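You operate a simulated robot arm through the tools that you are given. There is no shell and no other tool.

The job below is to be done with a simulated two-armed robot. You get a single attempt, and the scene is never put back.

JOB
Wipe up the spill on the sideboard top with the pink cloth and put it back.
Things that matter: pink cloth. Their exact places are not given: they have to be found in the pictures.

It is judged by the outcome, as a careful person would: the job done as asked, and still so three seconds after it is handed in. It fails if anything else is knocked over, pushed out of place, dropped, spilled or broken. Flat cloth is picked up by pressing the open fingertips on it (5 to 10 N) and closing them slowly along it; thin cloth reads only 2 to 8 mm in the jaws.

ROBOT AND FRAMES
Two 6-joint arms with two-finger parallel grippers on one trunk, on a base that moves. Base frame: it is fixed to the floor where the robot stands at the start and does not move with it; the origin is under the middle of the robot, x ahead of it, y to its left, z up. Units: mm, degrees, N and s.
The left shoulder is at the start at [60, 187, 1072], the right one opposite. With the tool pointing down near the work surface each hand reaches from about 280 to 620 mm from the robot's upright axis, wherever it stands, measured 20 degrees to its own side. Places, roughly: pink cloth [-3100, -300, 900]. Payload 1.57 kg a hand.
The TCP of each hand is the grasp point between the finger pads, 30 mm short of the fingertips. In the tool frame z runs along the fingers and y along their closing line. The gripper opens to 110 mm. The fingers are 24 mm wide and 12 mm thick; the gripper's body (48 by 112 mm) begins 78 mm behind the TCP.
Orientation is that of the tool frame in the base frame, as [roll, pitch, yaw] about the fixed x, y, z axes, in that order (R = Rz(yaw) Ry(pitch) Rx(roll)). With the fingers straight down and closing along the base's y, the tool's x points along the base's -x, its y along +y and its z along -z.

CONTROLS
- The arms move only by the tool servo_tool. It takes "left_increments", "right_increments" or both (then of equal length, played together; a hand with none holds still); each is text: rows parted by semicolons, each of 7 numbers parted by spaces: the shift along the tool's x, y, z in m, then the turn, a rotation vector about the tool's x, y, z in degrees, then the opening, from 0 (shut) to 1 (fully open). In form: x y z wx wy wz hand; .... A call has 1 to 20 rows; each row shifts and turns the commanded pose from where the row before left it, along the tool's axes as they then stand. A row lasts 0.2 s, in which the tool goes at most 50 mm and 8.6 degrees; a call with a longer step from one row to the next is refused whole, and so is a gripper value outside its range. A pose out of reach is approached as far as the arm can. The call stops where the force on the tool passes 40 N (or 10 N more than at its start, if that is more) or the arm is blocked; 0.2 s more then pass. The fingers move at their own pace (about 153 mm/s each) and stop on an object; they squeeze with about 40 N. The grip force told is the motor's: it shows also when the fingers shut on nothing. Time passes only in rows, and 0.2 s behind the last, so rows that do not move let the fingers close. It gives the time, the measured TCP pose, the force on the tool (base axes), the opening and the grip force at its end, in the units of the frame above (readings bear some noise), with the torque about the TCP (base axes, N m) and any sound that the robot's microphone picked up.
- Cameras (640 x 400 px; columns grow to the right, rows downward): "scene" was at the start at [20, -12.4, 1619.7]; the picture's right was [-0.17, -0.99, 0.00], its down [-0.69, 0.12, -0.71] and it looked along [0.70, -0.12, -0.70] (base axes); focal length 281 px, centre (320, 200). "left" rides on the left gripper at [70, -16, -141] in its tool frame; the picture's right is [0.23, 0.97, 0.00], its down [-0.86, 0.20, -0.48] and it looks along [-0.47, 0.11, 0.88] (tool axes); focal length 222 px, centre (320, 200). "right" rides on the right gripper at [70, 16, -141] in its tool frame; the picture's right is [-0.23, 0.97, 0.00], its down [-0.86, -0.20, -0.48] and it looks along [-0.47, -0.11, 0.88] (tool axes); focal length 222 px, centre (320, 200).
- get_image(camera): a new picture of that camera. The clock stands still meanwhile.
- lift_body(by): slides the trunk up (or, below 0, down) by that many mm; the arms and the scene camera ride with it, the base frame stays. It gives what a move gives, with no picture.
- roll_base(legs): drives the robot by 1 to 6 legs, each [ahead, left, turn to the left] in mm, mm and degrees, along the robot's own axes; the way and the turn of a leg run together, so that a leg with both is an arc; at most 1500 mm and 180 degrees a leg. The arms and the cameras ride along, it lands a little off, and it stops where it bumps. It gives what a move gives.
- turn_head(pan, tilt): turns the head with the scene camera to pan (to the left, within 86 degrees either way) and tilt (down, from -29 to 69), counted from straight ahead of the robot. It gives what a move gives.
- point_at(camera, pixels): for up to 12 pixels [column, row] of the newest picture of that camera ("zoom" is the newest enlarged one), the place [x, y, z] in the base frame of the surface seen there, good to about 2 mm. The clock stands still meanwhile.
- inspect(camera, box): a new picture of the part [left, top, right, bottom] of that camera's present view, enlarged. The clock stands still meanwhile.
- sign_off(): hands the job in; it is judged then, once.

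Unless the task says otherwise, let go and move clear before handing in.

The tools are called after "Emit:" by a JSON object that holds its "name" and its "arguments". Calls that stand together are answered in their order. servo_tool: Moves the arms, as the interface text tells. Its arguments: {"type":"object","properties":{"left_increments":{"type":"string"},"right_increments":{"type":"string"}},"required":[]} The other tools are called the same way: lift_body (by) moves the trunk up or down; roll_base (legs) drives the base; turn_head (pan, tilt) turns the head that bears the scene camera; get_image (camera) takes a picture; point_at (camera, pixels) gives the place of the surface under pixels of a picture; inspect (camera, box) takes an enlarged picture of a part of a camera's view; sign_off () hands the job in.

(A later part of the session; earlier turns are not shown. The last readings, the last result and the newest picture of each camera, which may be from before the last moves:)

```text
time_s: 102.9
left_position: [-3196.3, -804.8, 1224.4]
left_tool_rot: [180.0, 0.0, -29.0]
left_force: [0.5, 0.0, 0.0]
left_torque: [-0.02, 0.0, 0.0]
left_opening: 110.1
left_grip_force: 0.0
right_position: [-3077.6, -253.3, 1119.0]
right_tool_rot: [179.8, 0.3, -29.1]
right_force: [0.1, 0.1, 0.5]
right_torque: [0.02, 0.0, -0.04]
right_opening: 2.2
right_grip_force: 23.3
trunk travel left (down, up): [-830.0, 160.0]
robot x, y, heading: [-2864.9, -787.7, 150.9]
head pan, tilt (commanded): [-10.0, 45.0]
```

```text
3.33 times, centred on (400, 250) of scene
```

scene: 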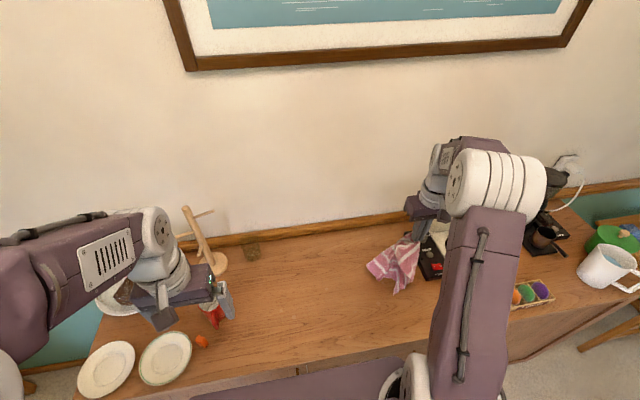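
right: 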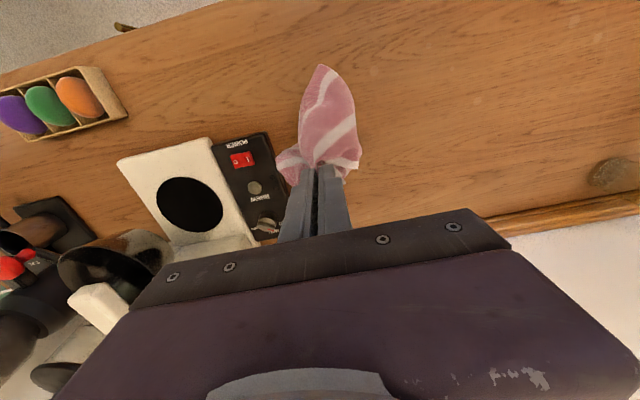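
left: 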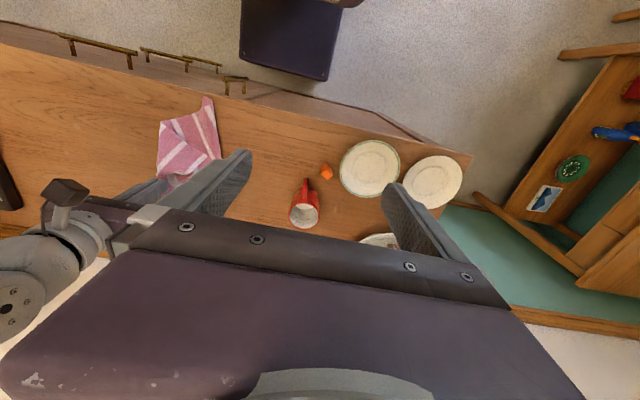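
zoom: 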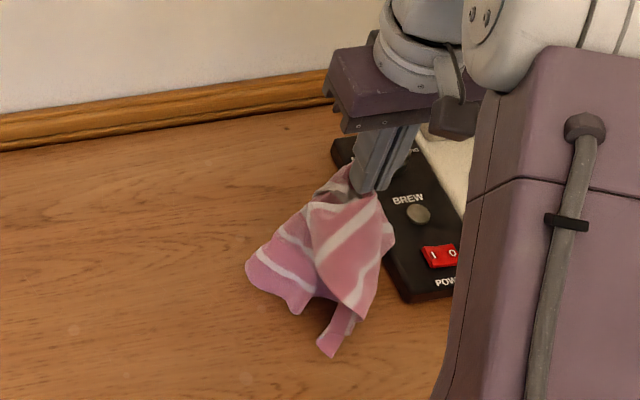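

The cloth hangs freely with its lower end near the top. I lay it down by moving diagonally: down and leftward, so it spreads out toward the right.

Emit:
{"name": "servo_tool", "arguments": {"right_increments": "0 0 0.01 0 0 0 0; 0 0.01 0.015 0 0 0 0; 0 0.015 0.015 0 0 0 0; 0 0.015 0.015 0 0 0 0; 0 0.015 0.015 0 0 0 0; 0 0.015 0.015 0 0 0 0; 0 0.015 0.015 0 0 0 0; 0 0.015 0.015 0 0 0 0; 0 0.015 0.015 0 0 0 0; 0 0.015 0.015 0 0 0 0; 0 0.015 0.015 0 0 0 0; 0 0.015 0.015 0 0 0 0; 0 0.015 0.015 0 0 0 0; 0 0.015 0.005 0 0 0 0; 0 0 0 0 0 0 0"}}

Emit:
{"name": "get_image", "arguments": {"camera": "right"}}

Emit:
{"name": "inspect", "arguments": {"camera": "scene", "box": [280, 190, 480, 315]}}

```text
time_s: 106.1
left_position: [-3196.1, -804.1, 1224.6]
left_tool_rot: [-179.9, 0.0, -29.1]
left_force: [-0.4, 0.3, 0.6]
left_torque: [-0.04, -0.03, -0.02]
left_opening: 110.1
left_grip_force: 0.1
right_position: [-3169.5, -418.7, 922.2]
right_tool_rot: [179.9, 0.3, -29.0]
right_force: [-1.0, -0.9, -0.5]
right_torque: [-0.01, -0.02, 0.01]
right_opening: 2.2
right_grip_force: 23.6
trunk travel left (down, up): [-830.0, 160.0]
robot x, y, heading: [-2866.5, -781.3, 150.8]
head pan, tilt (commanded): [-10.0, 45.0]
```

```text
taken
```

right: 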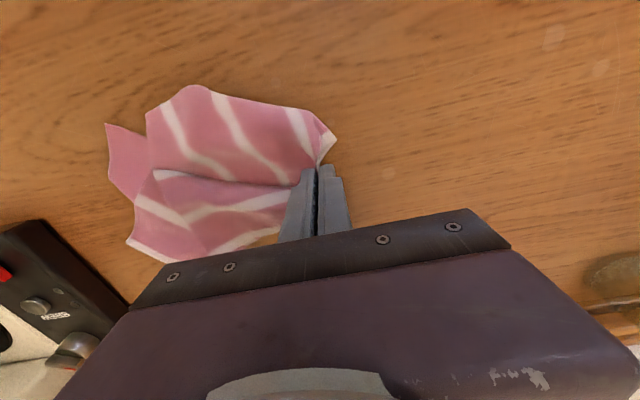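

```text
3.20 times, centred on (380, 252) of scene
```

zoom: 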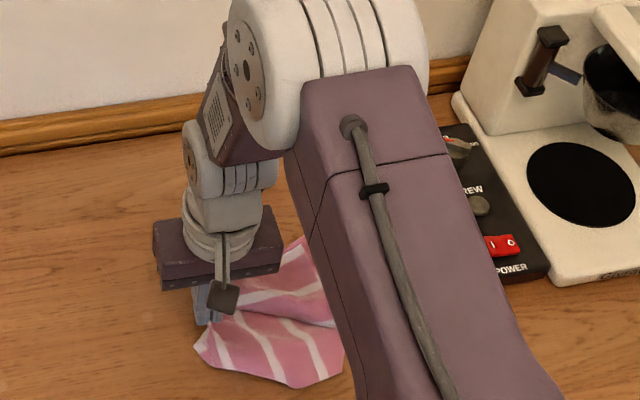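

The cloth now lies spread from u≈700 to ≈890 with some folds. I lower the last millimetres, open the fingers and lift away.

Emit:
{"name": "servo_tool", "arguments": {"right_increments": "0 0.005 0.004 0 0 0 0; 0 0 0.004 0 0 0 0; 0 0 0 0 0 0 0; 0 0 0 0 0 0 0.06; 0 0 0 0 0 0 0.12; 0 0 0 0 0 0 0.18; 0 0 -0.005 0 0 0 0.2; 0 0 -0.015 0 0 0 0.2; 0 0 -0.03 0 0 0 0.2; 0 0 -0.04 0 0 0 0.2; 0 0 -0.04 0 0 0 0.2; 0 0 -0.04 0 0 0 0.2; 0 0 -0.04 0 0 0 0.2; 0 0 0 0 0 0 0.2"}}

Emit:
{"name": "get_image", "arguments": {"camera": "right"}}

Emit:
{"name": "get_image", "arguments": {"camera": "scene"}}

```text
time_s: 109.1
left_position: [-3196.9, -803.9, 1223.8]
left_tool_rot: [-180.0, -0.1, -29.0]
left_force: [0.1, -0.8, -0.7]
left_torque: [-0.01, 0.0, -0.01]
left_opening: 109.8
left_grip_force: 0.0
right_position: [-3171.7, -422.1, 1124.4]
right_tool_rot: [179.9, 0.2, -29.1]
right_force: [-0.5, -0.5, -0.2]
right_torque: [0.01, 0.01, -0.02]
right_opening: 21.7
right_grip_force: 0.0
trunk travel left (down, up): [-830.0, 160.0]
robot x, y, heading: [-2865.3, -791.1, 151.0]
head pan, tilt (commanded): [-10.0, 45.0]
```

```text
taken
```

right: 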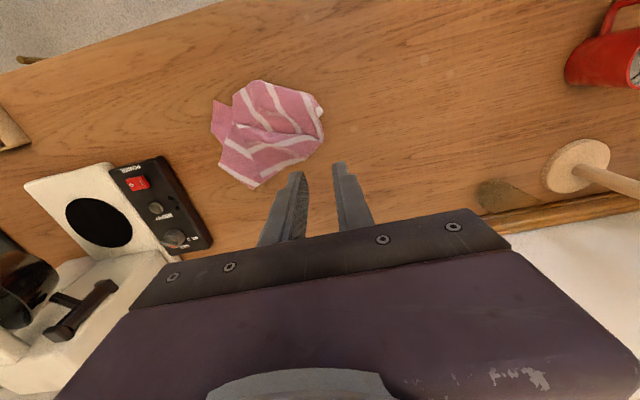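

```text
taken
```

scene: 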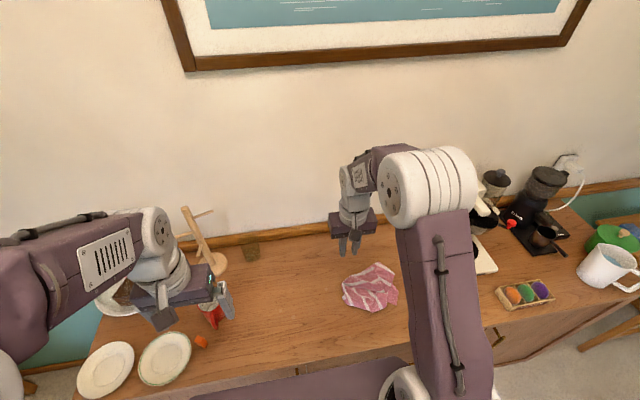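

The cloth is released, still partly folded together. I zoom in and measure its outline to decide how to spread it.

Emit:
{"name": "inspect", "arguments": {"camera": "right", "box": [180, 60, 360, 210]}}

Emit:
{"name": "point_at", "arguments": {"camera": "right", "pixels": [[213, 101], [213, 130], [235, 98], [256, 82], [312, 96], [322, 112], [320, 140], [256, 186], [221, 168], [270, 125]]}}

Emit:
{"name": "inspect", "arguments": {"camera": "scene", "box": [320, 245, 416, 325]}}

```text
2.67 times, centred on (270, 135) of right
```

zoom: 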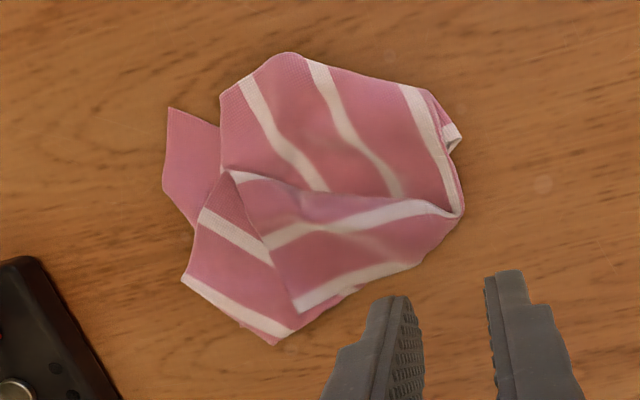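

```text
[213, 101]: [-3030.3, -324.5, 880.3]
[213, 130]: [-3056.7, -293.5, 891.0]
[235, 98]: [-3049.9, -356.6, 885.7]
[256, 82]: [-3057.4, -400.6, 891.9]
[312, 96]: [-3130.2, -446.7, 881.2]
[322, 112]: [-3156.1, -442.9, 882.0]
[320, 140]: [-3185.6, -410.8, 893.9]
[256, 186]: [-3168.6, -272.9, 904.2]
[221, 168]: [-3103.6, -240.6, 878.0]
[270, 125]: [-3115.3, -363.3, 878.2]
```

```text
5.00 times, centred on (368, 285) of scene
```

zoom: 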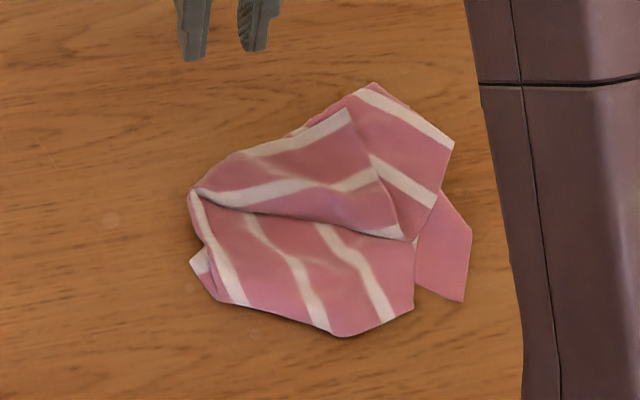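

The cloth lies inside its old footprint (centre ≈ [-3110,-355]) but is folded over. I take closer looks to understand the folds before unfolding it.

Emit:
{"name": "inspect", "arguments": {"camera": "right", "box": [205, 70, 333, 195]}}

Emit:
{"name": "inspect", "arguments": {"camera": "scene", "box": [336, 255, 408, 315]}}

```text
3.20 times, centred on (269, 132) of right
```

zoom: 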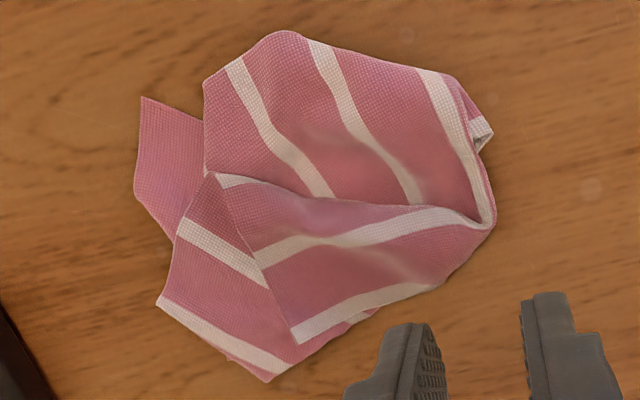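

```text
6.67 times, centred on (372, 285) of scene
```

zoom: 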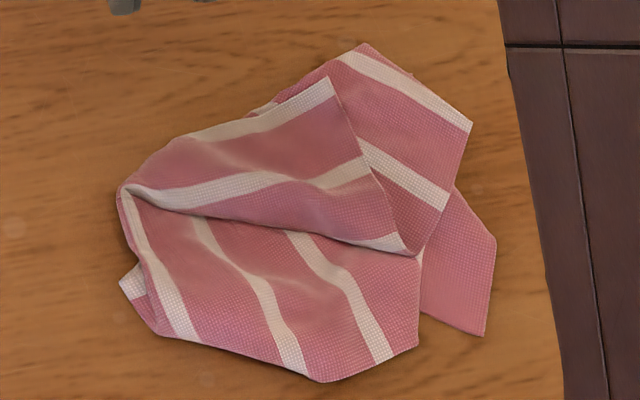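

I can make out the fold: one back-left corner of the cloth lies on top at scene zoom (330,78), and the pink front-right corner at (485,333). I measure these points.

Emit:
{"name": "point_at", "arguments": {"camera": "zoom", "pixels": [[325, 85], [125, 190], [480, 328], [490, 245], [405, 250], [465, 125], [365, 48], [130, 285], [180, 335], [310, 378], [415, 345], [300, 130]]}}

```text
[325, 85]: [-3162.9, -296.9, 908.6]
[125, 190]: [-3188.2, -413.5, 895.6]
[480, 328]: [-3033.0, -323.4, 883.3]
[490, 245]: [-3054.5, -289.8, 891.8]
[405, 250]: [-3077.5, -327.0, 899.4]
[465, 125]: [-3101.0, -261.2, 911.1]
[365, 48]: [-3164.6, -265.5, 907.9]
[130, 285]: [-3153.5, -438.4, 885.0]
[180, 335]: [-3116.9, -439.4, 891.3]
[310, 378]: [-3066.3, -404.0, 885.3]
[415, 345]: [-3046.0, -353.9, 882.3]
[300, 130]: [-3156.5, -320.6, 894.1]
```

Back-left corner D sits at about u 813, v 220 (target 662, 316), pivoting around the old pinch point (699,185). I'll nudge the base 25 mm ahead for reach, then regrip that top flap and swing it back out.

Emit:
{"name": "roll_base", "arguments": {"legs": [[25, 0, 0]]}}

```text
time_s: 109.9
left_position: [-3212.9, -796.7, 1225.8]
left_tool_rot: [-180.0, 0.3, -29.0]
left_force: [0.9, 0.0, 0.3]
left_torque: [0.04, 0.07, 0.0]
left_opening: 110.0
left_grip_force: 0.0
right_position: [-3189.1, -413.3, 1127.2]
right_tool_rot: [179.9, 0.5, -29.1]
right_force: [0.4, -1.2, 0.5]
right_torque: [0.01, 0.1, 0.02]
right_opening: 22.0
right_grip_force: 0.1
trunk travel left (down, up): [-830.0, 160.0]
robot x, y, heading: [-2888.1, -771.7, 151.0]
head pan, tilt (commanded): [-10.0, 45.0]
```

The hand is at u≈698, v≈186. I move over the flap point (785,190), opening 26 mm, ~20 mm above it.

Emit:
{"name": "servo_tool", "arguments": {"right_increments": "-0.001 -0.029 0 0 0 0 0.235; -0.001 -0.029 0.02 0 0 0 0.235; -0.002 -0.029 0.03 0 0 0 0.235; 0 0 0.04 0 0 0 0.235; 0 0 0.04 0 0 0 0.235; 0 0 0.03 0 0 0 0.235; 0 0 0.015 0 0 0 0.235; 0 0 0 0 0 0 0.235"}}

Emit:
{"name": "get_image", "arguments": {"camera": "right"}}

Emit:
{"name": "inspect", "arguments": {"camera": "scene", "box": [320, 235, 432, 325]}}

```text
time_s: 111.7
left_position: [-3218.3, -792.1, 1224.7]
left_tool_rot: [-179.9, 0.0, -29.1]
left_force: [0.5, 0.7, 0.4]
left_torque: [0.03, 0.03, 0.01]
left_opening: 110.2
left_grip_force: 0.1
right_position: [-3156.2, -333.4, 948.9]
right_tool_rot: [179.8, 0.3, -29.0]
right_force: [0.4, 0.3, 0.2]
right_torque: [-0.01, -0.01, -0.01]
right_opening: 26.0
right_grip_force: 0.0
trunk travel left (down, up): [-830.0, 160.0]
robot x, y, heading: [-2884.9, -775.5, 150.9]
head pan, tilt (commanded): [-10.0, 45.0]
```

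```text
taken
```

right: 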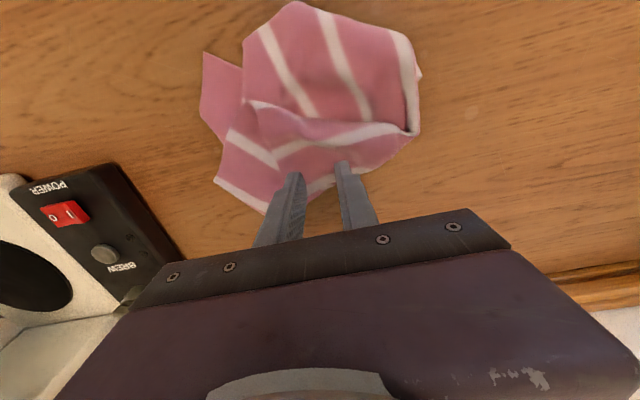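

```text
4.44 times, centred on (376, 280) of scene
```

zoom: 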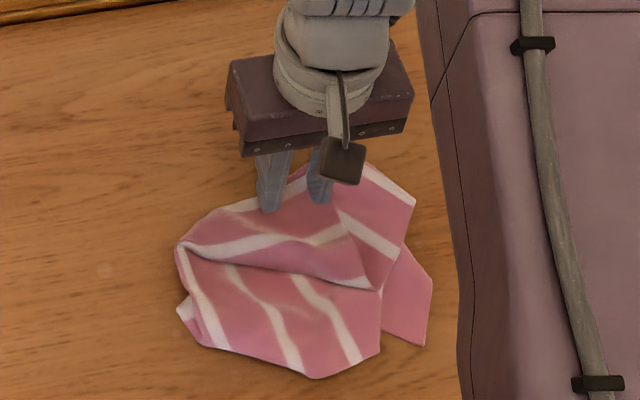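

Both fingertips are above the flap, just in front of its white edge stripe at right-camera (325,183). I lower carefully onto it.

Emit:
{"name": "servo_tool", "arguments": {"right_increments": "0 0 0.01 0 0 0 0.235; 0 0 0.006 0 0 0 0.235; 0 0 0.004 0 0 0 0.235; 0 0 0 0 0 0 0.235"}}

```text
time_s: 112.7
left_position: [-3220.2, -792.9, 1225.2]
left_tool_rot: [-180.0, 0.1, -29.1]
left_force: [-0.4, -0.4, -0.4]
left_torque: [0.02, 0.0, 0.04]
left_opening: 110.0
left_grip_force: 0.1
right_position: [-3156.4, -332.1, 929.3]
right_tool_rot: [179.8, 0.2, -29.1]
right_force: [-0.1, 0.0, 1.2]
right_torque: [-0.01, 0.04, -0.01]
right_opening: 25.6
right_grip_force: 0.0
trunk travel left (down, up): [-830.0, 160.0]
robot x, y, heading: [-2882.7, -775.0, 151.0]
head pan, tilt (commanded): [-10.0, 45.0]
```

Emit:
{"name": "servo_tool", "arguments": {"right_increments": "0 0 0.003 0 0 0 0.235; 0 0 0.003 0 0 0 0.235; 0 0 0.002 0 0 0 0.235; 0 0 0 0 0 0 0.235"}}

Emit:
{"name": "inspect", "arguments": {"camera": "right", "box": [220, 100, 420, 225]}}

```text
time_s: 113.7
left_position: [-3219.0, -792.4, 1223.2]
left_tool_rot: [-180.0, -0.1, -29.1]
left_force: [0.3, 0.0, 0.4]
left_torque: [-0.03, 0.0, -0.01]
left_opening: 110.0
left_grip_force: 0.0
right_position: [-3155.3, -333.6, 921.8]
right_tool_rot: [179.9, 0.2, -29.0]
right_force: [-0.4, 0.6, 0.9]
right_torque: [0.0, -0.02, 0.03]
right_opening: 25.9
right_grip_force: 0.0
trunk travel left (down, up): [-830.0, 160.0]
robot x, y, heading: [-2888.3, -769.8, 150.9]
head pan, tilt (commanded): [-10.0, 45.0]
```

```text
3.20 times, centred on (320, 162) of right
```

zoom: 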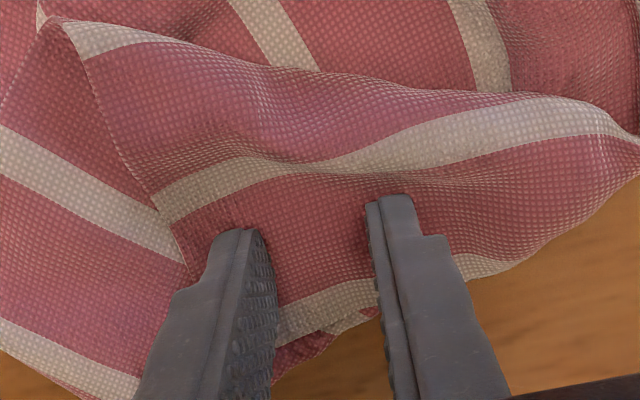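

Both tips are on the flap between its stripes. I continue down until about 6–8 N.

Emit:
{"name": "servo_tool", "arguments": {"right_increments": "0 0 0.002 0 0 0 0.235; 0 0 0.002 0 0 0 0.235; 0 0 0.002 0 0 0 0.235; 0 0 0 0 0 0 0.235"}}

```text
time_s: 114.7
left_position: [-3218.8, -793.7, 1224.2]
left_tool_rot: [180.0, 0.0, -29.1]
left_force: [-0.7, 0.0, -0.4]
left_torque: [0.02, 0.0, 0.0]
left_opening: 110.0
left_grip_force: 0.0
right_position: [-3154.6, -333.0, 916.6]
right_tool_rot: [179.9, 0.2, -29.2]
right_force: [-0.6, 0.6, 2.1]
right_torque: [0.05, -0.03, 0.05]
right_opening: 26.2
right_grip_force: 0.0
trunk travel left (down, up): [-830.0, 160.0]
robot x, y, heading: [-2888.2, -775.2, 150.9]
head pan, tilt (commanded): [-10.0, 45.0]
```

2.1 N; a light press is enough to take mostly the top layer. I lower 1 mm more and close slowly.

Emit:
{"name": "servo_tool", "arguments": {"right_increments": "0 0 0.001 0 0 0 0.235; 0 0 0 0 0 0 0.21; 0 0 0 0 0 0 0.19; 0 0 0 0 0 0 0.17; 0 0 0 0 0 0 0.15; 0 0 0 0 0 0 0.13; 0 0 0 0 0 0 0.11; 0 0 0 0 0 0 0.09; 0 0 0 0 0 0 0.07; 0 0 0 0 0 0 0.05; 0 0 0 0 0 0 0.03; 0 0 0 0 0 0 0.01; 0 0 0 0 0 0 0; 0 0 0 0 0 0 0; 0 0 0 0 0 0 0"}}

Emit:
{"name": "inspect", "arguments": {"camera": "right", "box": [220, 100, 420, 225]}}

```text
time_s: 117.9
left_position: [-3218.1, -793.3, 1225.1]
left_tool_rot: [179.9, 0.1, -29.0]
left_force: [-0.1, -0.5, 1.0]
left_torque: [-0.04, 0.01, 0.01]
left_opening: 110.2
left_grip_force: 0.0
right_position: [-3155.8, -333.6, 914.3]
right_tool_rot: [179.9, 0.4, -29.1]
right_force: [0.4, 1.2, 5.3]
right_torque: [0.04, -0.03, 0.0]
right_opening: 2.1
right_grip_force: 23.9
trunk travel left (down, up): [-830.0, 160.0]
robot x, y, heading: [-2885.5, -769.0, 150.8]
head pan, tilt (commanded): [-10.0, 45.0]
```

```text
3.20 times, centred on (320, 162) of right
```

zoom: 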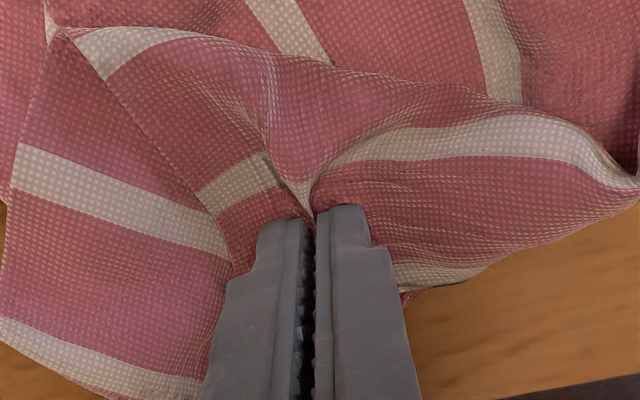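

The fold of the top flap is gripped (2.1 mm). I lift 35 mm, then swing it back-left with a 60° counter-clockwise turn to undo the twist.

Emit:
{"name": "servo_tool", "arguments": {"right_increments": "0 0 -0.015 0 0 0 0; 0 0 -0.02 0 0 0 0; -0.0121 0.0136 0 0 0 -8.5 0; -0.014 0.0117 0 0 0 -8.5 0; -0.0155 0.0095 0 0 0 -8.5 0; -0.0168 0.0071 0 0 0 -8.5 0; 0 0 0 0 0 0 0"}}

Emit:
{"name": "get_image", "arguments": {"camera": "right"}}

Emit:
{"name": "inspect", "arguments": {"camera": "scene", "box": [300, 215, 444, 325]}}

```text
time_s: 119.5
left_position: [-3218.1, -793.1, 1224.1]
left_tool_rot: [180.0, -0.1, -29.3]
left_force: [-0.1, 0.2, 0.9]
left_torque: [-0.04, 0.0, 0.0]
left_opening: 110.2
left_grip_force: 0.1
right_position: [-3222.7, -357.6, 949.8]
right_tool_rot: [-179.9, 0.3, 5.0]
right_force: [0.1, 0.4, 0.9]
right_torque: [0.03, -0.01, -0.03]
right_opening: 2.4
right_grip_force: 23.9
trunk travel left (down, up): [-830.0, 160.0]
robot x, y, heading: [-2888.6, -772.0, 150.8]
head pan, tilt (commanded): [-10.0, 45.0]
```

```text
taken
```

right: 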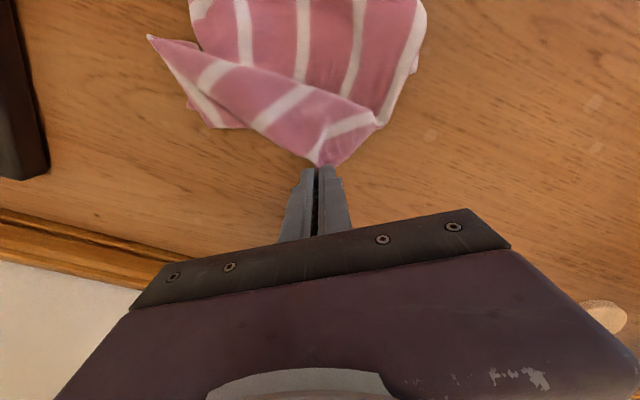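

```text
3.64 times, centred on (372, 270) of scene
```

zoom: 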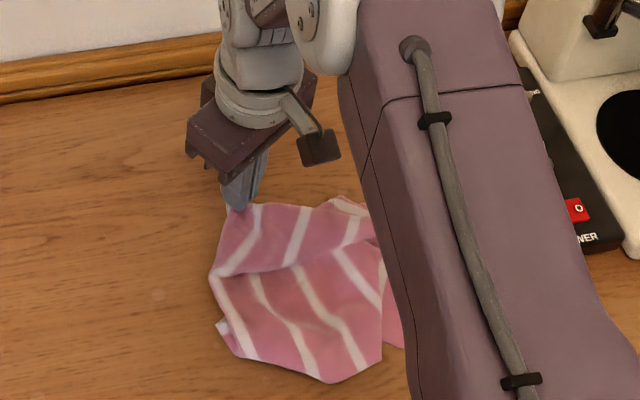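

It unfolds nicely: the flap is swinging back. I continue the rest of the swing.

Emit:
{"name": "servo_tool", "arguments": {"right_increments": "-0.0176 0.0045 0 0 0 -8.5 0; -0.0181 0.0019 0 0 0 -8.5 0; -0.0182 -0.0008 0 0 0 -8.5 0; 0 0 0 0 0 0 0"}}

Emit:
{"name": "get_image", "arguments": {"camera": "right"}}

Emit:
{"name": "inspect", "arguments": {"camera": "scene", "box": [300, 215, 444, 325]}}

```text
time_s: 120.5
left_position: [-3217.6, -794.2, 1223.9]
left_tool_rot: [-180.0, -0.1, -29.1]
left_force: [0.0, -0.5, 0.1]
left_torque: [-0.01, 0.02, 0.0]
left_opening: 110.2
left_grip_force: 0.0
right_position: [-3273.3, -374.6, 950.8]
right_tool_rot: [-179.8, 0.1, 30.4]
right_force: [-0.1, -1.0, -0.7]
right_torque: [0.0, 0.01, -0.02]
right_opening: 2.3
right_grip_force: 23.8
trunk travel left (down, up): [-830.0, 160.0]
robot x, y, heading: [-2883.8, -770.3, 150.8]
head pan, tilt (commanded): [-10.0, 45.0]
```

```text
taken
```

right: 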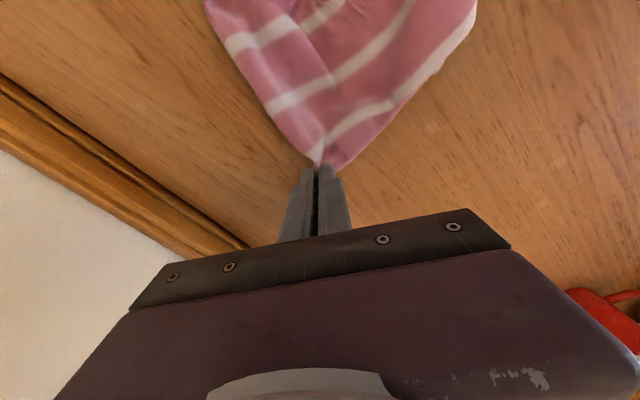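

```text
3.64 times, centred on (372, 270) of scene
```

zoom: 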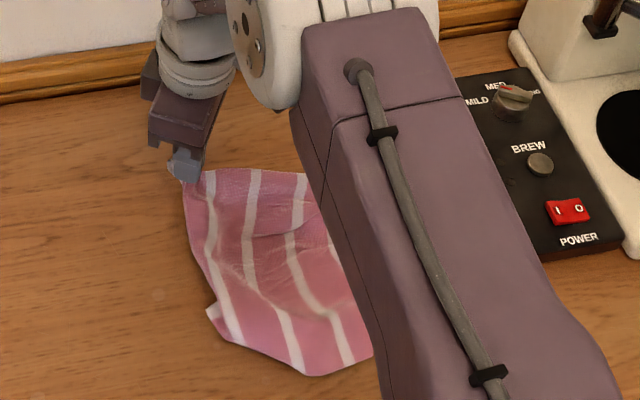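

Excellent: the cloth is nearly flat and its back-left corner is at its place. I lower, release, and lift away to check the remaining corners.

Emit:
{"name": "servo_tool", "arguments": {"right_increments": "0 0 0.015 0 0 0 0; 0 0 0.015 0 0 0 0; 0 0 0.006 0 0 0 0; 0 0 0 0 0 0 0; 0 0 0 0 0 0 0.06; 0 0 0 0 0 0 0.12; 0 0 0 0 0 0 0.16; 0 0 -0.005 0 0 0 0.18; 0 0 -0.015 0 0 0 0.18; 0 0 -0.03 0 0 0 0.18; 0 0 -0.04 0 0 0 0.18; 0 0 -0.04 0 0 8 0.18; 0 0 -0.03 0 0 8 0.18; 0 0 0 0 0 8 0.18; 0 0 0 0 0 8 0.18; 0 0 0 0 0 8 0.18; 0 0 0 0 0 8 0.18; 0 0 0 0 0 8 0.18; 0 0 0 0 0 3.5 0.18; 0 0 0 0 0 0 0.18"}}

Emit:
{"name": "get_image", "arguments": {"camera": "right"}}

Emit:
{"name": "inspect", "arguments": {"camera": "scene", "box": [300, 215, 444, 325]}}

```text
time_s: 124.7
left_position: [-3218.2, -792.5, 1224.1]
left_tool_rot: [180.0, 0.0, -29.0]
left_force: [-0.3, -0.2, 0.6]
left_torque: [-0.02, -0.01, 0.01]
left_opening: 110.1
left_grip_force: 0.1
right_position: [-3274.6, -375.3, 1074.1]
right_tool_rot: [179.9, 0.1, -29.2]
right_force: [0.1, -0.7, 0.5]
right_torque: [0.01, 0.02, -0.02]
right_opening: 19.9
right_grip_force: 0.1
trunk travel left (down, up): [-830.0, 160.0]
robot x, y, heading: [-2884.7, -775.8, 151.0]
head pan, tilt (commanded): [-10.0, 45.0]
```

```text
taken
```

right: 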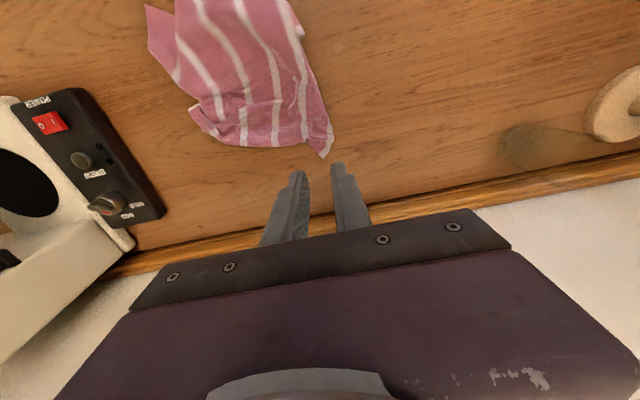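

```text
3.64 times, centred on (372, 270) of scene
```

zoom: 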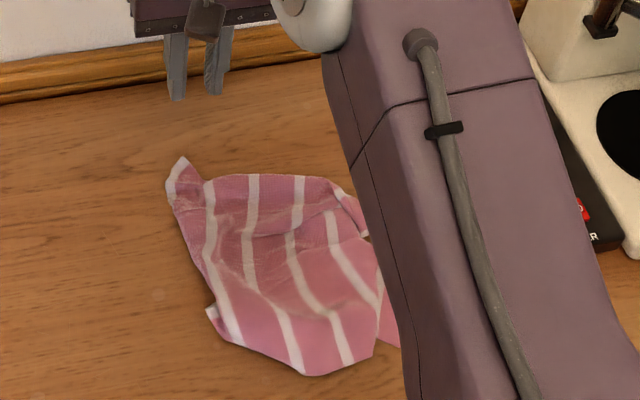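

Much better. I pull the hand back toward the robot to see the whole cloth.

Emit:
{"name": "servo_tool", "arguments": {"right_increments": "0.04 0 -0.02 0 0 0 0.18; 0.045 0 -0.01 0 0 0 0.18; 0.045 0 -0.01 0 0 0 0.18; 0.045 0 -0.01 0 0 0 0.18; 0.045 0 -0.01 0 0 0 0.18; 0 0 0 0 0 0 0.18"}}

Emit:
{"name": "get_image", "arguments": {"camera": "right"}}

Emit:
{"name": "inspect", "arguments": {"camera": "scene", "box": [300, 215, 444, 325]}}

```text
time_s: 126.1
left_position: [-3219.9, -792.3, 1223.0]
left_tool_rot: [180.0, 0.0, -29.1]
left_force: [0.6, 0.4, 0.6]
left_torque: [-0.02, 0.0, -0.03]
left_opening: 110.2
left_grip_force: 0.1
right_position: [-3083.5, -482.2, 1133.5]
right_tool_rot: [179.9, 0.3, -29.2]
right_force: [0.3, 0.8, 0.2]
right_torque: [-0.02, 0.01, -0.01]
right_opening: 19.8
right_grip_force: 0.0
trunk travel left (down, up): [-830.0, 160.0]
robot x, y, heading: [-2888.1, -775.4, 150.7]
head pan, tilt (commanded): [-10.0, 45.0]
```

```text
taken
```

right: 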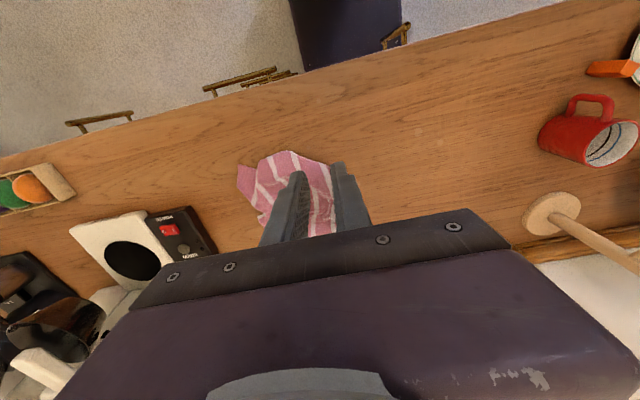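

```text
3.64 times, centred on (372, 270) of scene
```

zoom: 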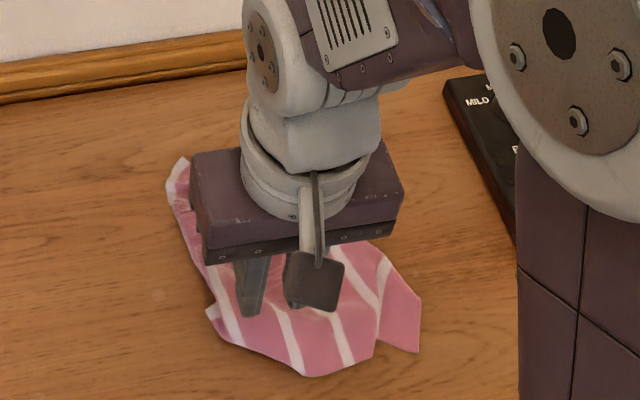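

The hand now blocks the scene view; I shift it 160 mm left.

Emit:
{"name": "servo_tool", "arguments": {"right_increments": "0 0.04 -0.01 0 0 0 0.18; 0 0.045 0 0 0 0 0.18; 0 0.045 0 0 0 0 0.18; 0 0.04 0 0 0 0 0.18; 0 0 0 0 0 0 0.18"}}

Emit:
{"name": "get_image", "arguments": {"camera": "scene"}}

Emit:
{"name": "inspect", "arguments": {"camera": "scene", "box": [320, 235, 432, 325]}}

```text
time_s: 127.3
left_position: [-3217.8, -792.7, 1224.4]
left_tool_rot: [-179.9, 0.0, -29.0]
left_force: [0.7, -0.1, 0.1]
left_torque: [0.01, -0.01, 0.0]
left_opening: 110.2
left_grip_force: 0.1
right_position: [-3165.8, -631.4, 1142.3]
right_tool_rot: [179.9, 0.2, -29.1]
right_force: [0.5, 0.0, 0.6]
right_torque: [-0.04, -0.04, -0.01]
right_opening: 20.0
right_grip_force: 0.1
trunk travel left (down, up): [-830.0, 160.0]
robot x, y, heading: [-2886.7, -772.7, 150.9]
head pan, tilt (commanded): [-10.0, 45.0]
```

```text
taken
```

scene: 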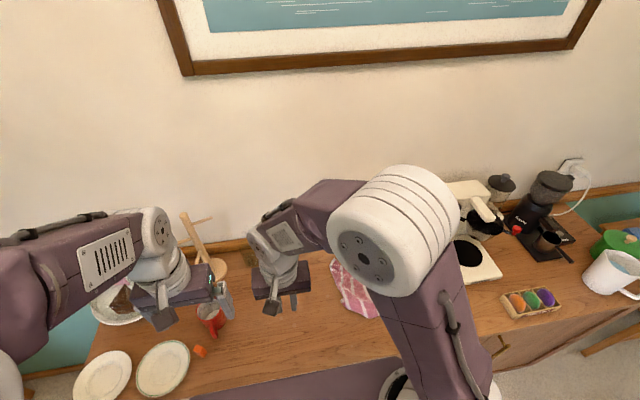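

```text
4.44 times, centred on (376, 280) of scene
```

zoom: 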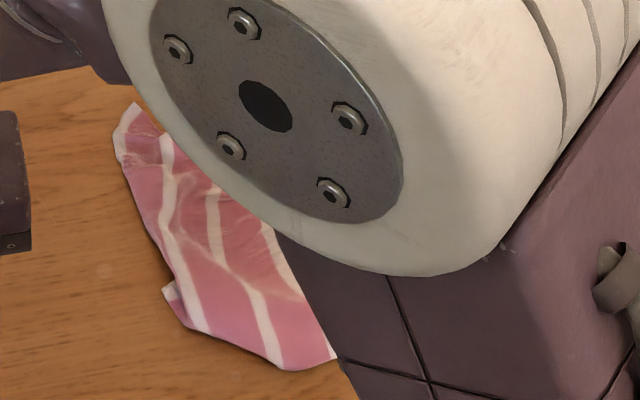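

The elbow blocks the view; I'll instead use the hand camera from the far side (u≈740, v≈265), where the cloth shows unobstructed.

Emit:
{"name": "servo_tool", "arguments": {"right_increments": "0 -0.044 0 0 0 0 0.18; 0 -0.044 0 0 0 0 0.18; 0 -0.044 0 0 0 0 0.18; 0 -0.044 0 0 0 0 0.18; 0 -0.044 0 0 0 0 0.18; -0.041 0 0 0 0 0 0.18; -0.041 0 0 0 0 0 0.18; -0.041 0 0 0 0 0 0.18; -0.041 0 0 0 0 0 0.18; -0.041 0 0 0 0 0 0.18; 0 0 0 0 0 0 0.18"}}

Emit:
{"name": "get_image", "arguments": {"camera": "right"}}

Emit:
{"name": "inspect", "arguments": {"camera": "right", "box": [190, 20, 382, 170]}}

```text
time_s: 129.7
left_position: [-3217.3, -793.1, 1224.8]
left_tool_rot: [-180.0, 0.0, -29.2]
left_force: [-0.3, 0.2, -0.1]
left_torque: [0.03, 0.03, -0.01]
left_opening: 109.9
left_grip_force: 0.1
right_position: [-3237.1, -338.4, 1143.1]
right_tool_rot: [179.8, 0.3, -29.0]
right_force: [-0.1, -0.4, 0.6]
right_torque: [-0.01, 0.03, -0.02]
right_opening: 19.8
right_grip_force: 0.1
trunk travel left (down, up): [-830.0, 160.0]
robot x, y, heading: [-2888.7, -771.6, 150.8]
head pan, tilt (commanded): [-10.0, 45.0]
```

```text
taken
```

right: 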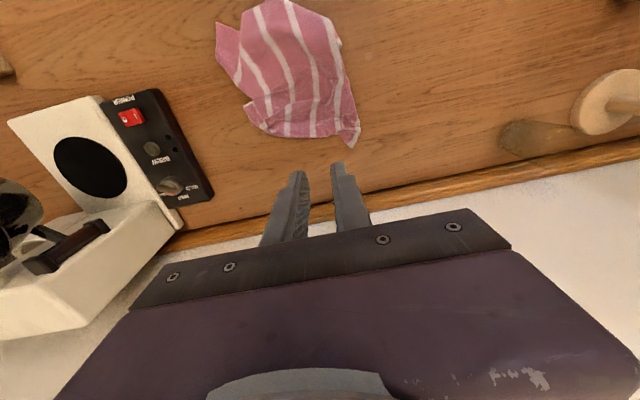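

```text
2.67 times, centred on (286, 95) of right
```

zoom: 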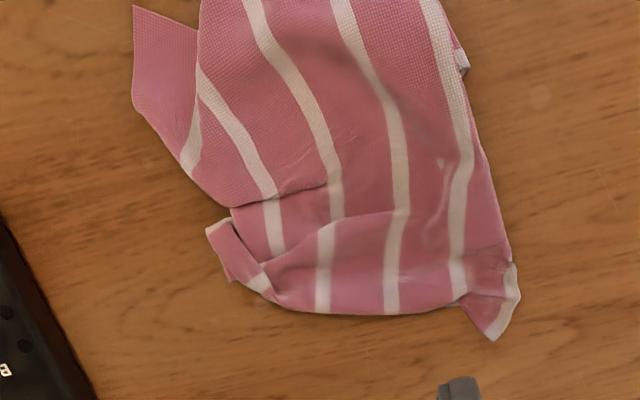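

The cloth is now largely spread. I measure its outline: front edge, pink front-right corner, folded back-right corner and back-left tip.

Emit:
{"name": "point_at", "arguments": {"camera": "zoom", "pixels": [[138, 10], [135, 100], [190, 175], [210, 230], [240, 280], [330, 312], [490, 335], [515, 280], [470, 140], [465, 60], [205, 60], [320, 190]]}}

Emit:
{"name": "inspect", "arguments": {"camera": "right", "box": [200, 0, 360, 100]}}

```text
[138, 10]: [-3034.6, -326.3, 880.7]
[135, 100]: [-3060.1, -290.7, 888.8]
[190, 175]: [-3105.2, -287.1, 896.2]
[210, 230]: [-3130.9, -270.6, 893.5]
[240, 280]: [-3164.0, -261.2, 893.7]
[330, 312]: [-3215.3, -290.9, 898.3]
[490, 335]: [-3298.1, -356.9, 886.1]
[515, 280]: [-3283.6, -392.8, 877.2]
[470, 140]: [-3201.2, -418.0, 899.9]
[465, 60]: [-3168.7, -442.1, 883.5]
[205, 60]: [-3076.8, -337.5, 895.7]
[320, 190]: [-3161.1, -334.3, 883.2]
```

```text
4.00 times, centred on (280, 50) of right
```

zoom: 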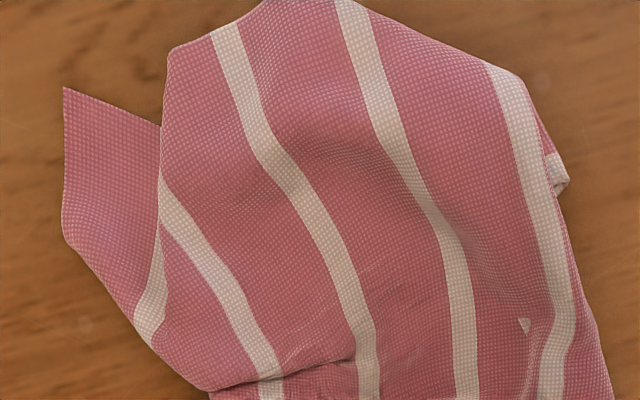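

The cloth now covers u 670–868, v 84–309, very near its old place (638–901, 40–316). I'll improve it once more by pulling the pink front-right corner (single layer at u≈855, v≈133) outward, with the fingers turned 90° so they close along that edge.

Emit:
{"name": "servo_tool", "arguments": {"right_increments": "0.0264 -0.023 0.01 0 0 0 0.165; 0.0264 -0.023 0.01 0 0 0 0.165; 0.0264 -0.023 0.01 0 0 0 0.165; 0.0264 -0.023 0.01 0 0 0 0.165; 0.0264 -0.023 0.01 0 0 0 0.165; 0 0 0 0 0 8.2 0.165; 0 0 0 0 0 8.2 0.165; 0 0 0 0 0 8.2 0.165; 0 0 0 0 0 8.2 0.165; 0 0 0 0 0 8.2 0.165; 0 0 0 0 0 8.2 0.165; 0 0 0 0 0 8.2 0.165; 0 0 0 0 0 8.2 0.165; 0 0 0 0 0 8.2 0.165; 0 0 0 0 0 8.2 0.165; 0 0 0 0 0 8 0.165; 0 0 0 0 0 0 0.165"}}

Emit:
{"name": "get_image", "arguments": {"camera": "right"}}

Emit:
{"name": "get_image", "arguments": {"camera": "scene"}}

```text
time_s: 133.3
left_position: [-3218.3, -792.2, 1224.1]
left_tool_rot: [-179.9, 0.1, -29.0]
left_force: [0.3, -0.1, -0.8]
left_torque: [0.01, 0.02, 0.02]
left_opening: 110.1
left_grip_force: 0.1
right_position: [-3065.5, -302.7, 1091.9]
right_tool_rot: [179.8, -0.1, -119.2]
right_force: [-0.2, 0.1, -0.1]
right_torque: [0.02, -0.01, 0.01]
right_opening: 18.3
right_grip_force: 0.1
trunk travel left (down, up): [-830.0, 160.0]
robot x, y, heading: [-2886.0, -774.6, 150.9]
head pan, tilt (commanded): [-10.0, 45.0]
```

```text
taken
```

right: 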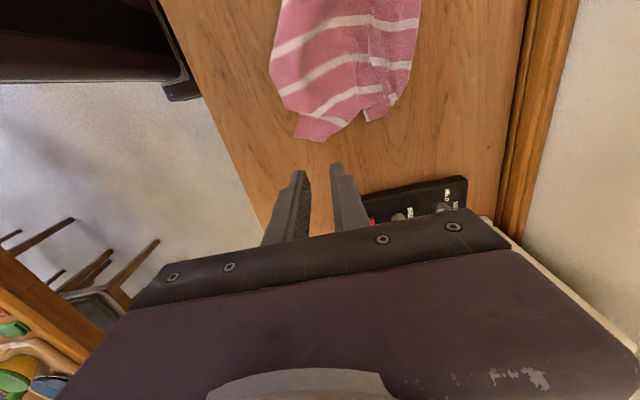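

```text
taken
```

scene: 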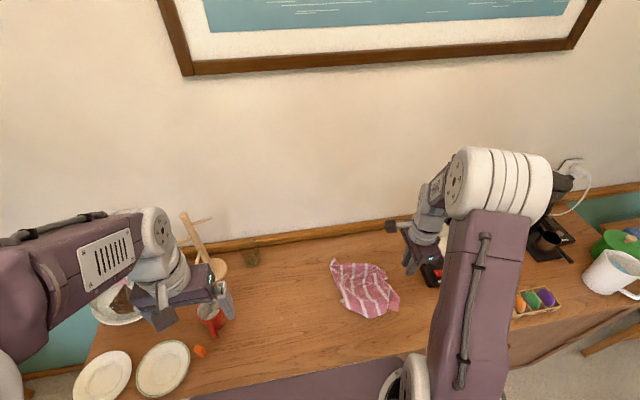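

Now the scene camera sees the whole cloth at (365,287). I zoom in for the current state before the next grip.

Emit:
{"name": "inspect", "arguments": {"camera": "scene", "box": [320, 245, 416, 325]}}

Emit:
{"name": "inspect", "arguments": {"camera": "right", "box": [240, 0, 440, 180]}}

```text
5.00 times, centred on (368, 285) of scene
```

zoom: 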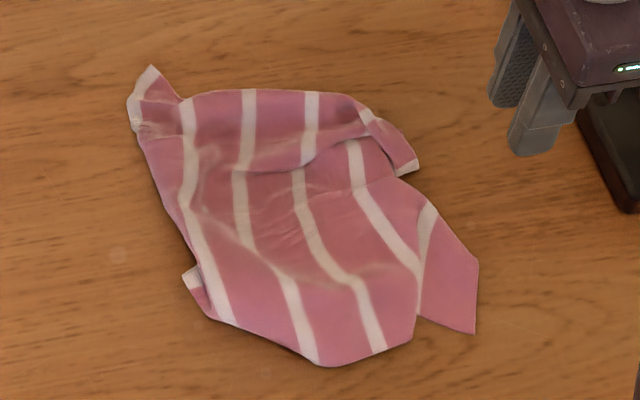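

```text
2.22 times, centred on (340, 90) of right
```

zoom: 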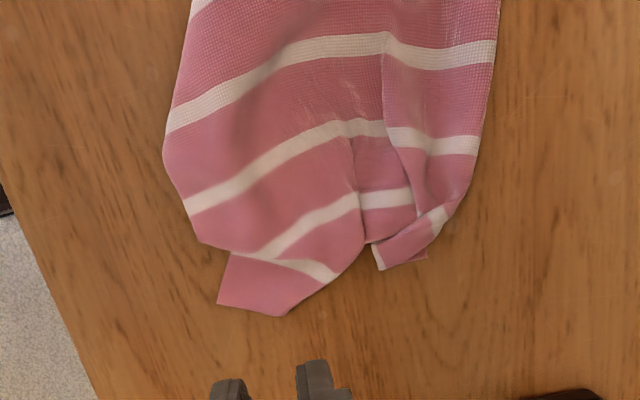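

The pink corner lies directly under the hand (zoom (230–340, 250–317)). I fine-shift 4 mm and descend to just above it.

Emit:
{"name": "servo_tool", "arguments": {"right_increments": "0.004 -0.004 0.03 0 0 0 0.165; 0 0 0.04 0 0 0 0.165; 0 0 0.04 0 0 0 0.165; 0 0 0.035 0 0 0 0.165; 0 0 0.02 0 0 0 0.165; 0 0 0.007 0 0 0 0.165; 0 0 0 0 0 0 0.165"}}

Emit:
{"name": "inspect", "arguments": {"camera": "right", "box": [220, 80, 420, 205]}}

```text
time_s: 134.9
left_position: [-3217.2, -792.7, 1223.4]
left_tool_rot: [180.0, -0.1, -29.2]
left_force: [0.6, -0.2, 0.6]
left_torque: [0.0, 0.0, -0.02]
left_opening: 110.0
left_grip_force: 0.0
right_position: [-3066.1, -306.6, 921.1]
right_tool_rot: [179.7, -0.2, -119.1]
right_force: [0.0, 0.1, 0.7]
right_torque: [0.0, -0.01, 0.02]
right_opening: 18.1
right_grip_force: 0.1
trunk travel left (down, up): [-830.0, 160.0]
robot x, y, heading: [-2886.4, -771.5, 150.9]
head pan, tilt (commanded): [-10.0, 45.0]
```

```text
3.20 times, centred on (320, 142) of right
```

zoom: 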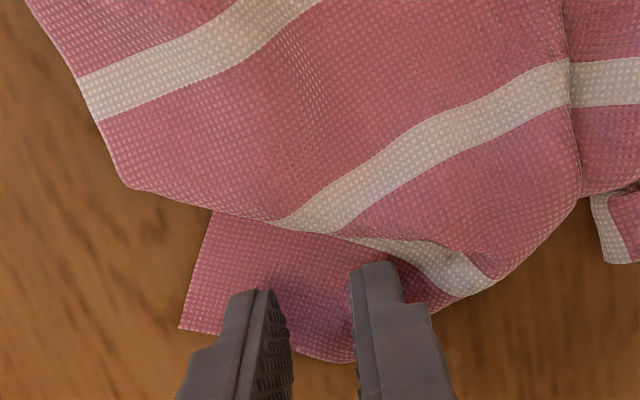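

Both tips are on the pink triangle. I lower to contact.

Emit:
{"name": "servo_tool", "arguments": {"right_increments": "0 0 0.004 0 0 0 0.165; 0 0 0.003 0 0 0 0.165; 0 0 0.002 0 0 0 0.165; 0 0 0 0 0 0 0.165"}}

```text
time_s: 135.9
left_position: [-3218.6, -794.1, 1223.3]
left_tool_rot: [180.0, 0.0, -29.1]
left_force: [-0.3, 0.3, -0.5]
left_torque: [0.0, 0.0, 0.02]
left_opening: 109.8
left_grip_force: 0.0
right_position: [-3065.8, -308.0, 913.6]
right_tool_rot: [179.7, -0.2, -119.1]
right_force: [-0.2, -0.3, 4.7]
right_torque: [0.06, 0.01, -0.03]
right_opening: 18.0
right_grip_force: 0.1
trunk travel left (down, up): [-830.0, 160.0]
robot x, y, heading: [-2882.6, -771.4, 151.2]
head pan, tilt (commanded): [-10.0, 45.0]
```

4.7 N contact. I lower a touch more and close slowly.

Emit:
{"name": "servo_tool", "arguments": {"right_increments": "0 0 0.0007 0 0 0 0.165; 0 0 0 0 0 0 0.145; 0 0 0 0 0 0 0.125; 0 0 0 0 0 0 0.105; 0 0 0 0 0 0 0.085; 0 0 0 0 0 0 0.065; 0 0 0 0 0 0 0.045; 0 0 0 0 0 0 0.025; 0 0 0 0 0 0 0.005; 0 0 0 0 0 0 0; 0 0 0 0 0 0 0; 0 0 0 0 0 0 0"}}

Emit:
{"name": "inspect", "arguments": {"camera": "right", "box": [220, 80, 420, 205]}}

```text
time_s: 138.5
left_position: [-3219.5, -792.5, 1224.7]
left_tool_rot: [179.9, 0.0, -29.2]
left_force: [-0.8, 0.3, -0.2]
left_torque: [0.0, -0.01, 0.02]
left_opening: 110.1
left_grip_force: 0.1
right_position: [-3065.8, -308.8, 911.8]
right_tool_rot: [179.7, 0.0, -119.1]
right_force: [-2.1, 2.6, 14.4]
right_torque: [0.12, 0.12, 0.01]
right_opening: 2.1
right_grip_force: 23.5
trunk travel left (down, up): [-830.0, 160.0]
robot x, y, heading: [-2886.3, -773.1, 151.0]
head pan, tilt (commanded): [-10.0, 45.0]
```

```text
3.20 times, centred on (320, 142) of right
```

zoom: 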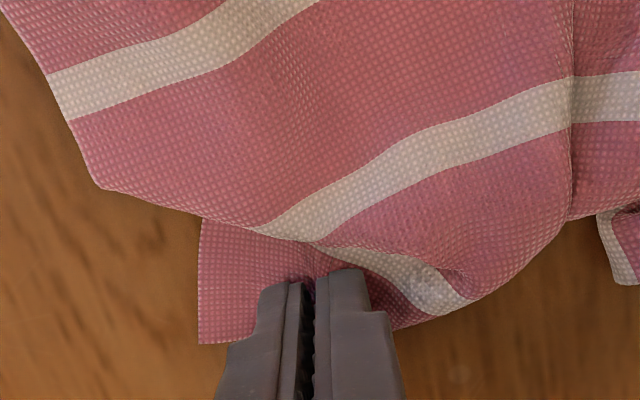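

The corner is gripped (2.1 mm). I lift 8 mm and pull it to the front-right with a slight counter-clockwise turn.

Emit:
{"name": "servo_tool", "arguments": {"right_increments": "0 0 -0.004 0 0 0 0; 0 0 -0.005 0 0 0 0; -0.00725 -0.01375 0 0 0 -7 0; -0.0055 -0.0145 0 0 0 -7 0; -0.0037 -0.0151 0 0 0 -7 0; -0.0018 -0.0154 0 0 0 -7 0; 0 0 0 0 0 0 0"}}

Emit:
{"name": "get_image", "arguments": {"camera": "right"}}

Emit:
{"name": "inspect", "arguments": {"camera": "scene", "box": [320, 245, 432, 325]}}

```text
time_s: 140.1
left_position: [-3218.1, -793.4, 1224.2]
left_tool_rot: [180.0, 0.0, -29.0]
left_force: [-0.6, 1.1, -0.9]
left_torque: [0.01, 0.04, 0.0]
left_opening: 109.9
left_grip_force: 0.0
right_position: [-3003.2, -309.7, 919.1]
right_tool_rot: [179.8, 0.0, -91.0]
right_force: [-0.4, 0.1, 0.6]
right_torque: [-0.03, -0.03, -0.02]
right_opening: 1.9
right_grip_force: 23.6
trunk travel left (down, up): [-830.0, 160.0]
robot x, y, heading: [-2890.4, -773.9, 150.9]
head pan, tilt (commanded): [-10.0, 45.0]
```

```text
taken
```

right: 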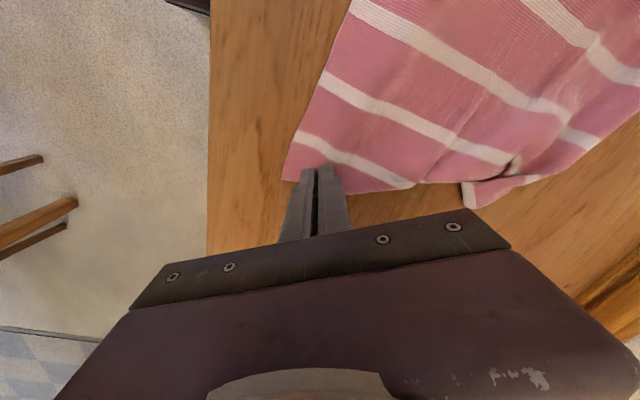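

```text
5.00 times, centred on (376, 285) of scene
```

zoom: 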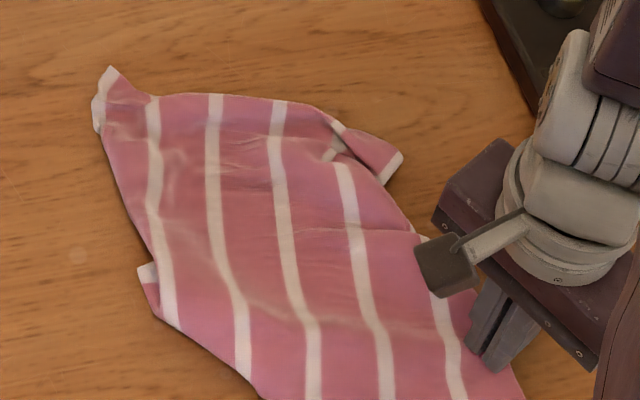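

Very good: the right side is now flat. I lower, release, and lift clear.

Emit:
{"name": "servo_tool", "arguments": {"right_increments": "0 0 0.006 0 0 0 0; 0 0 0 0 0 0 0; 0 0 0 0 0 0 0.06; 0 0 0 0 0 0 0.12; 0 0 0 0 0 0 0.16; 0 0 -0.005 0 0 0 0.16; 0 0 -0.015 0 0 0 0.16; 0 0 -0.04 0 0 0 0.16; 0 0 -0.04 0 0 0 0.16; 0 0 -0.04 0 0 0 0.16; 0 0 -0.04 0 0 0 0.16; 0 0 0 0 0 -7 0.16; 0 0 0 0 0 -8 0.16; 0 0 0 0 0 -8 0.16; 0 0 0 0 0 -8 0.16; 0 0 0 0 0 -8 0.16; 0 0 0 0 0 -8 0.16; 0 0 0 0 0 -8 0.16; 0 0 0 0 0 -7 0.16; 0 0 0 0 0 0 0.16"}}

Emit:
{"name": "get_image", "arguments": {"camera": "scene"}}

Emit:
{"name": "inspect", "arguments": {"camera": "scene", "box": [320, 245, 432, 335]}}

Emit:
{"name": "get_image", "arguments": {"camera": "right"}}

```text
time_s: 144.3
left_position: [-3217.8, -792.4, 1224.1]
left_tool_rot: [-180.0, 0.0, -29.2]
left_force: [-0.6, -0.4, 0.1]
left_torque: [-0.01, 0.0, 0.03]
left_opening: 109.7
left_grip_force: 0.1
right_position: [-3003.2, -309.1, 1094.0]
right_tool_rot: [179.9, 0.1, -28.9]
right_force: [0.3, 0.1, -0.2]
right_torque: [0.01, -0.01, 0.01]
right_opening: 17.8
right_grip_force: 0.1
trunk travel left (down, up): [-830.0, 160.0]
robot x, y, heading: [-2885.9, -774.0, 150.9]
head pan, tilt (commanded): [-10.0, 45.0]
```

```text
taken
```

scene: 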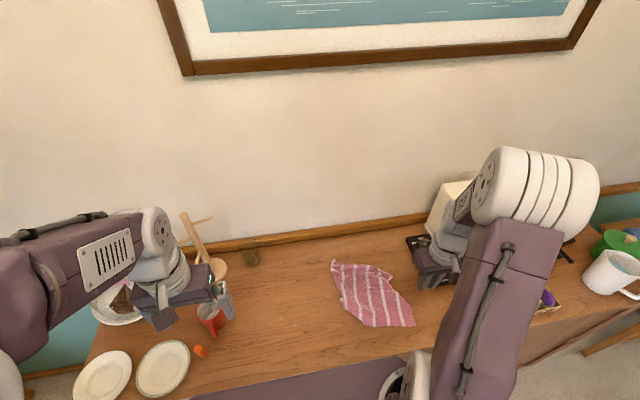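

```text
4.44 times, centred on (376, 290) of scene
```

zoom: 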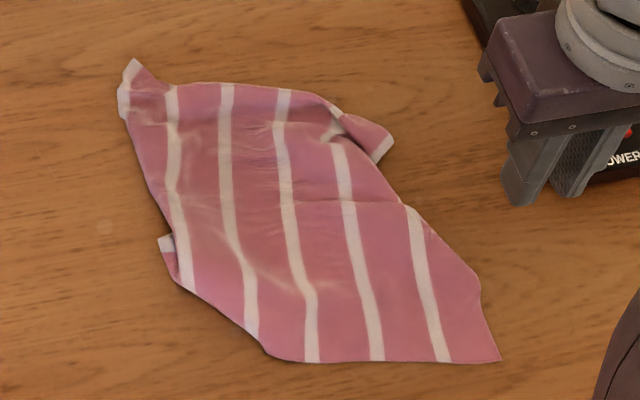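

```text
taken
```

right: 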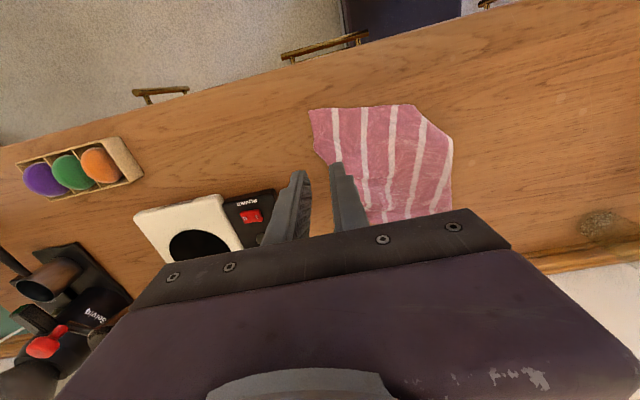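

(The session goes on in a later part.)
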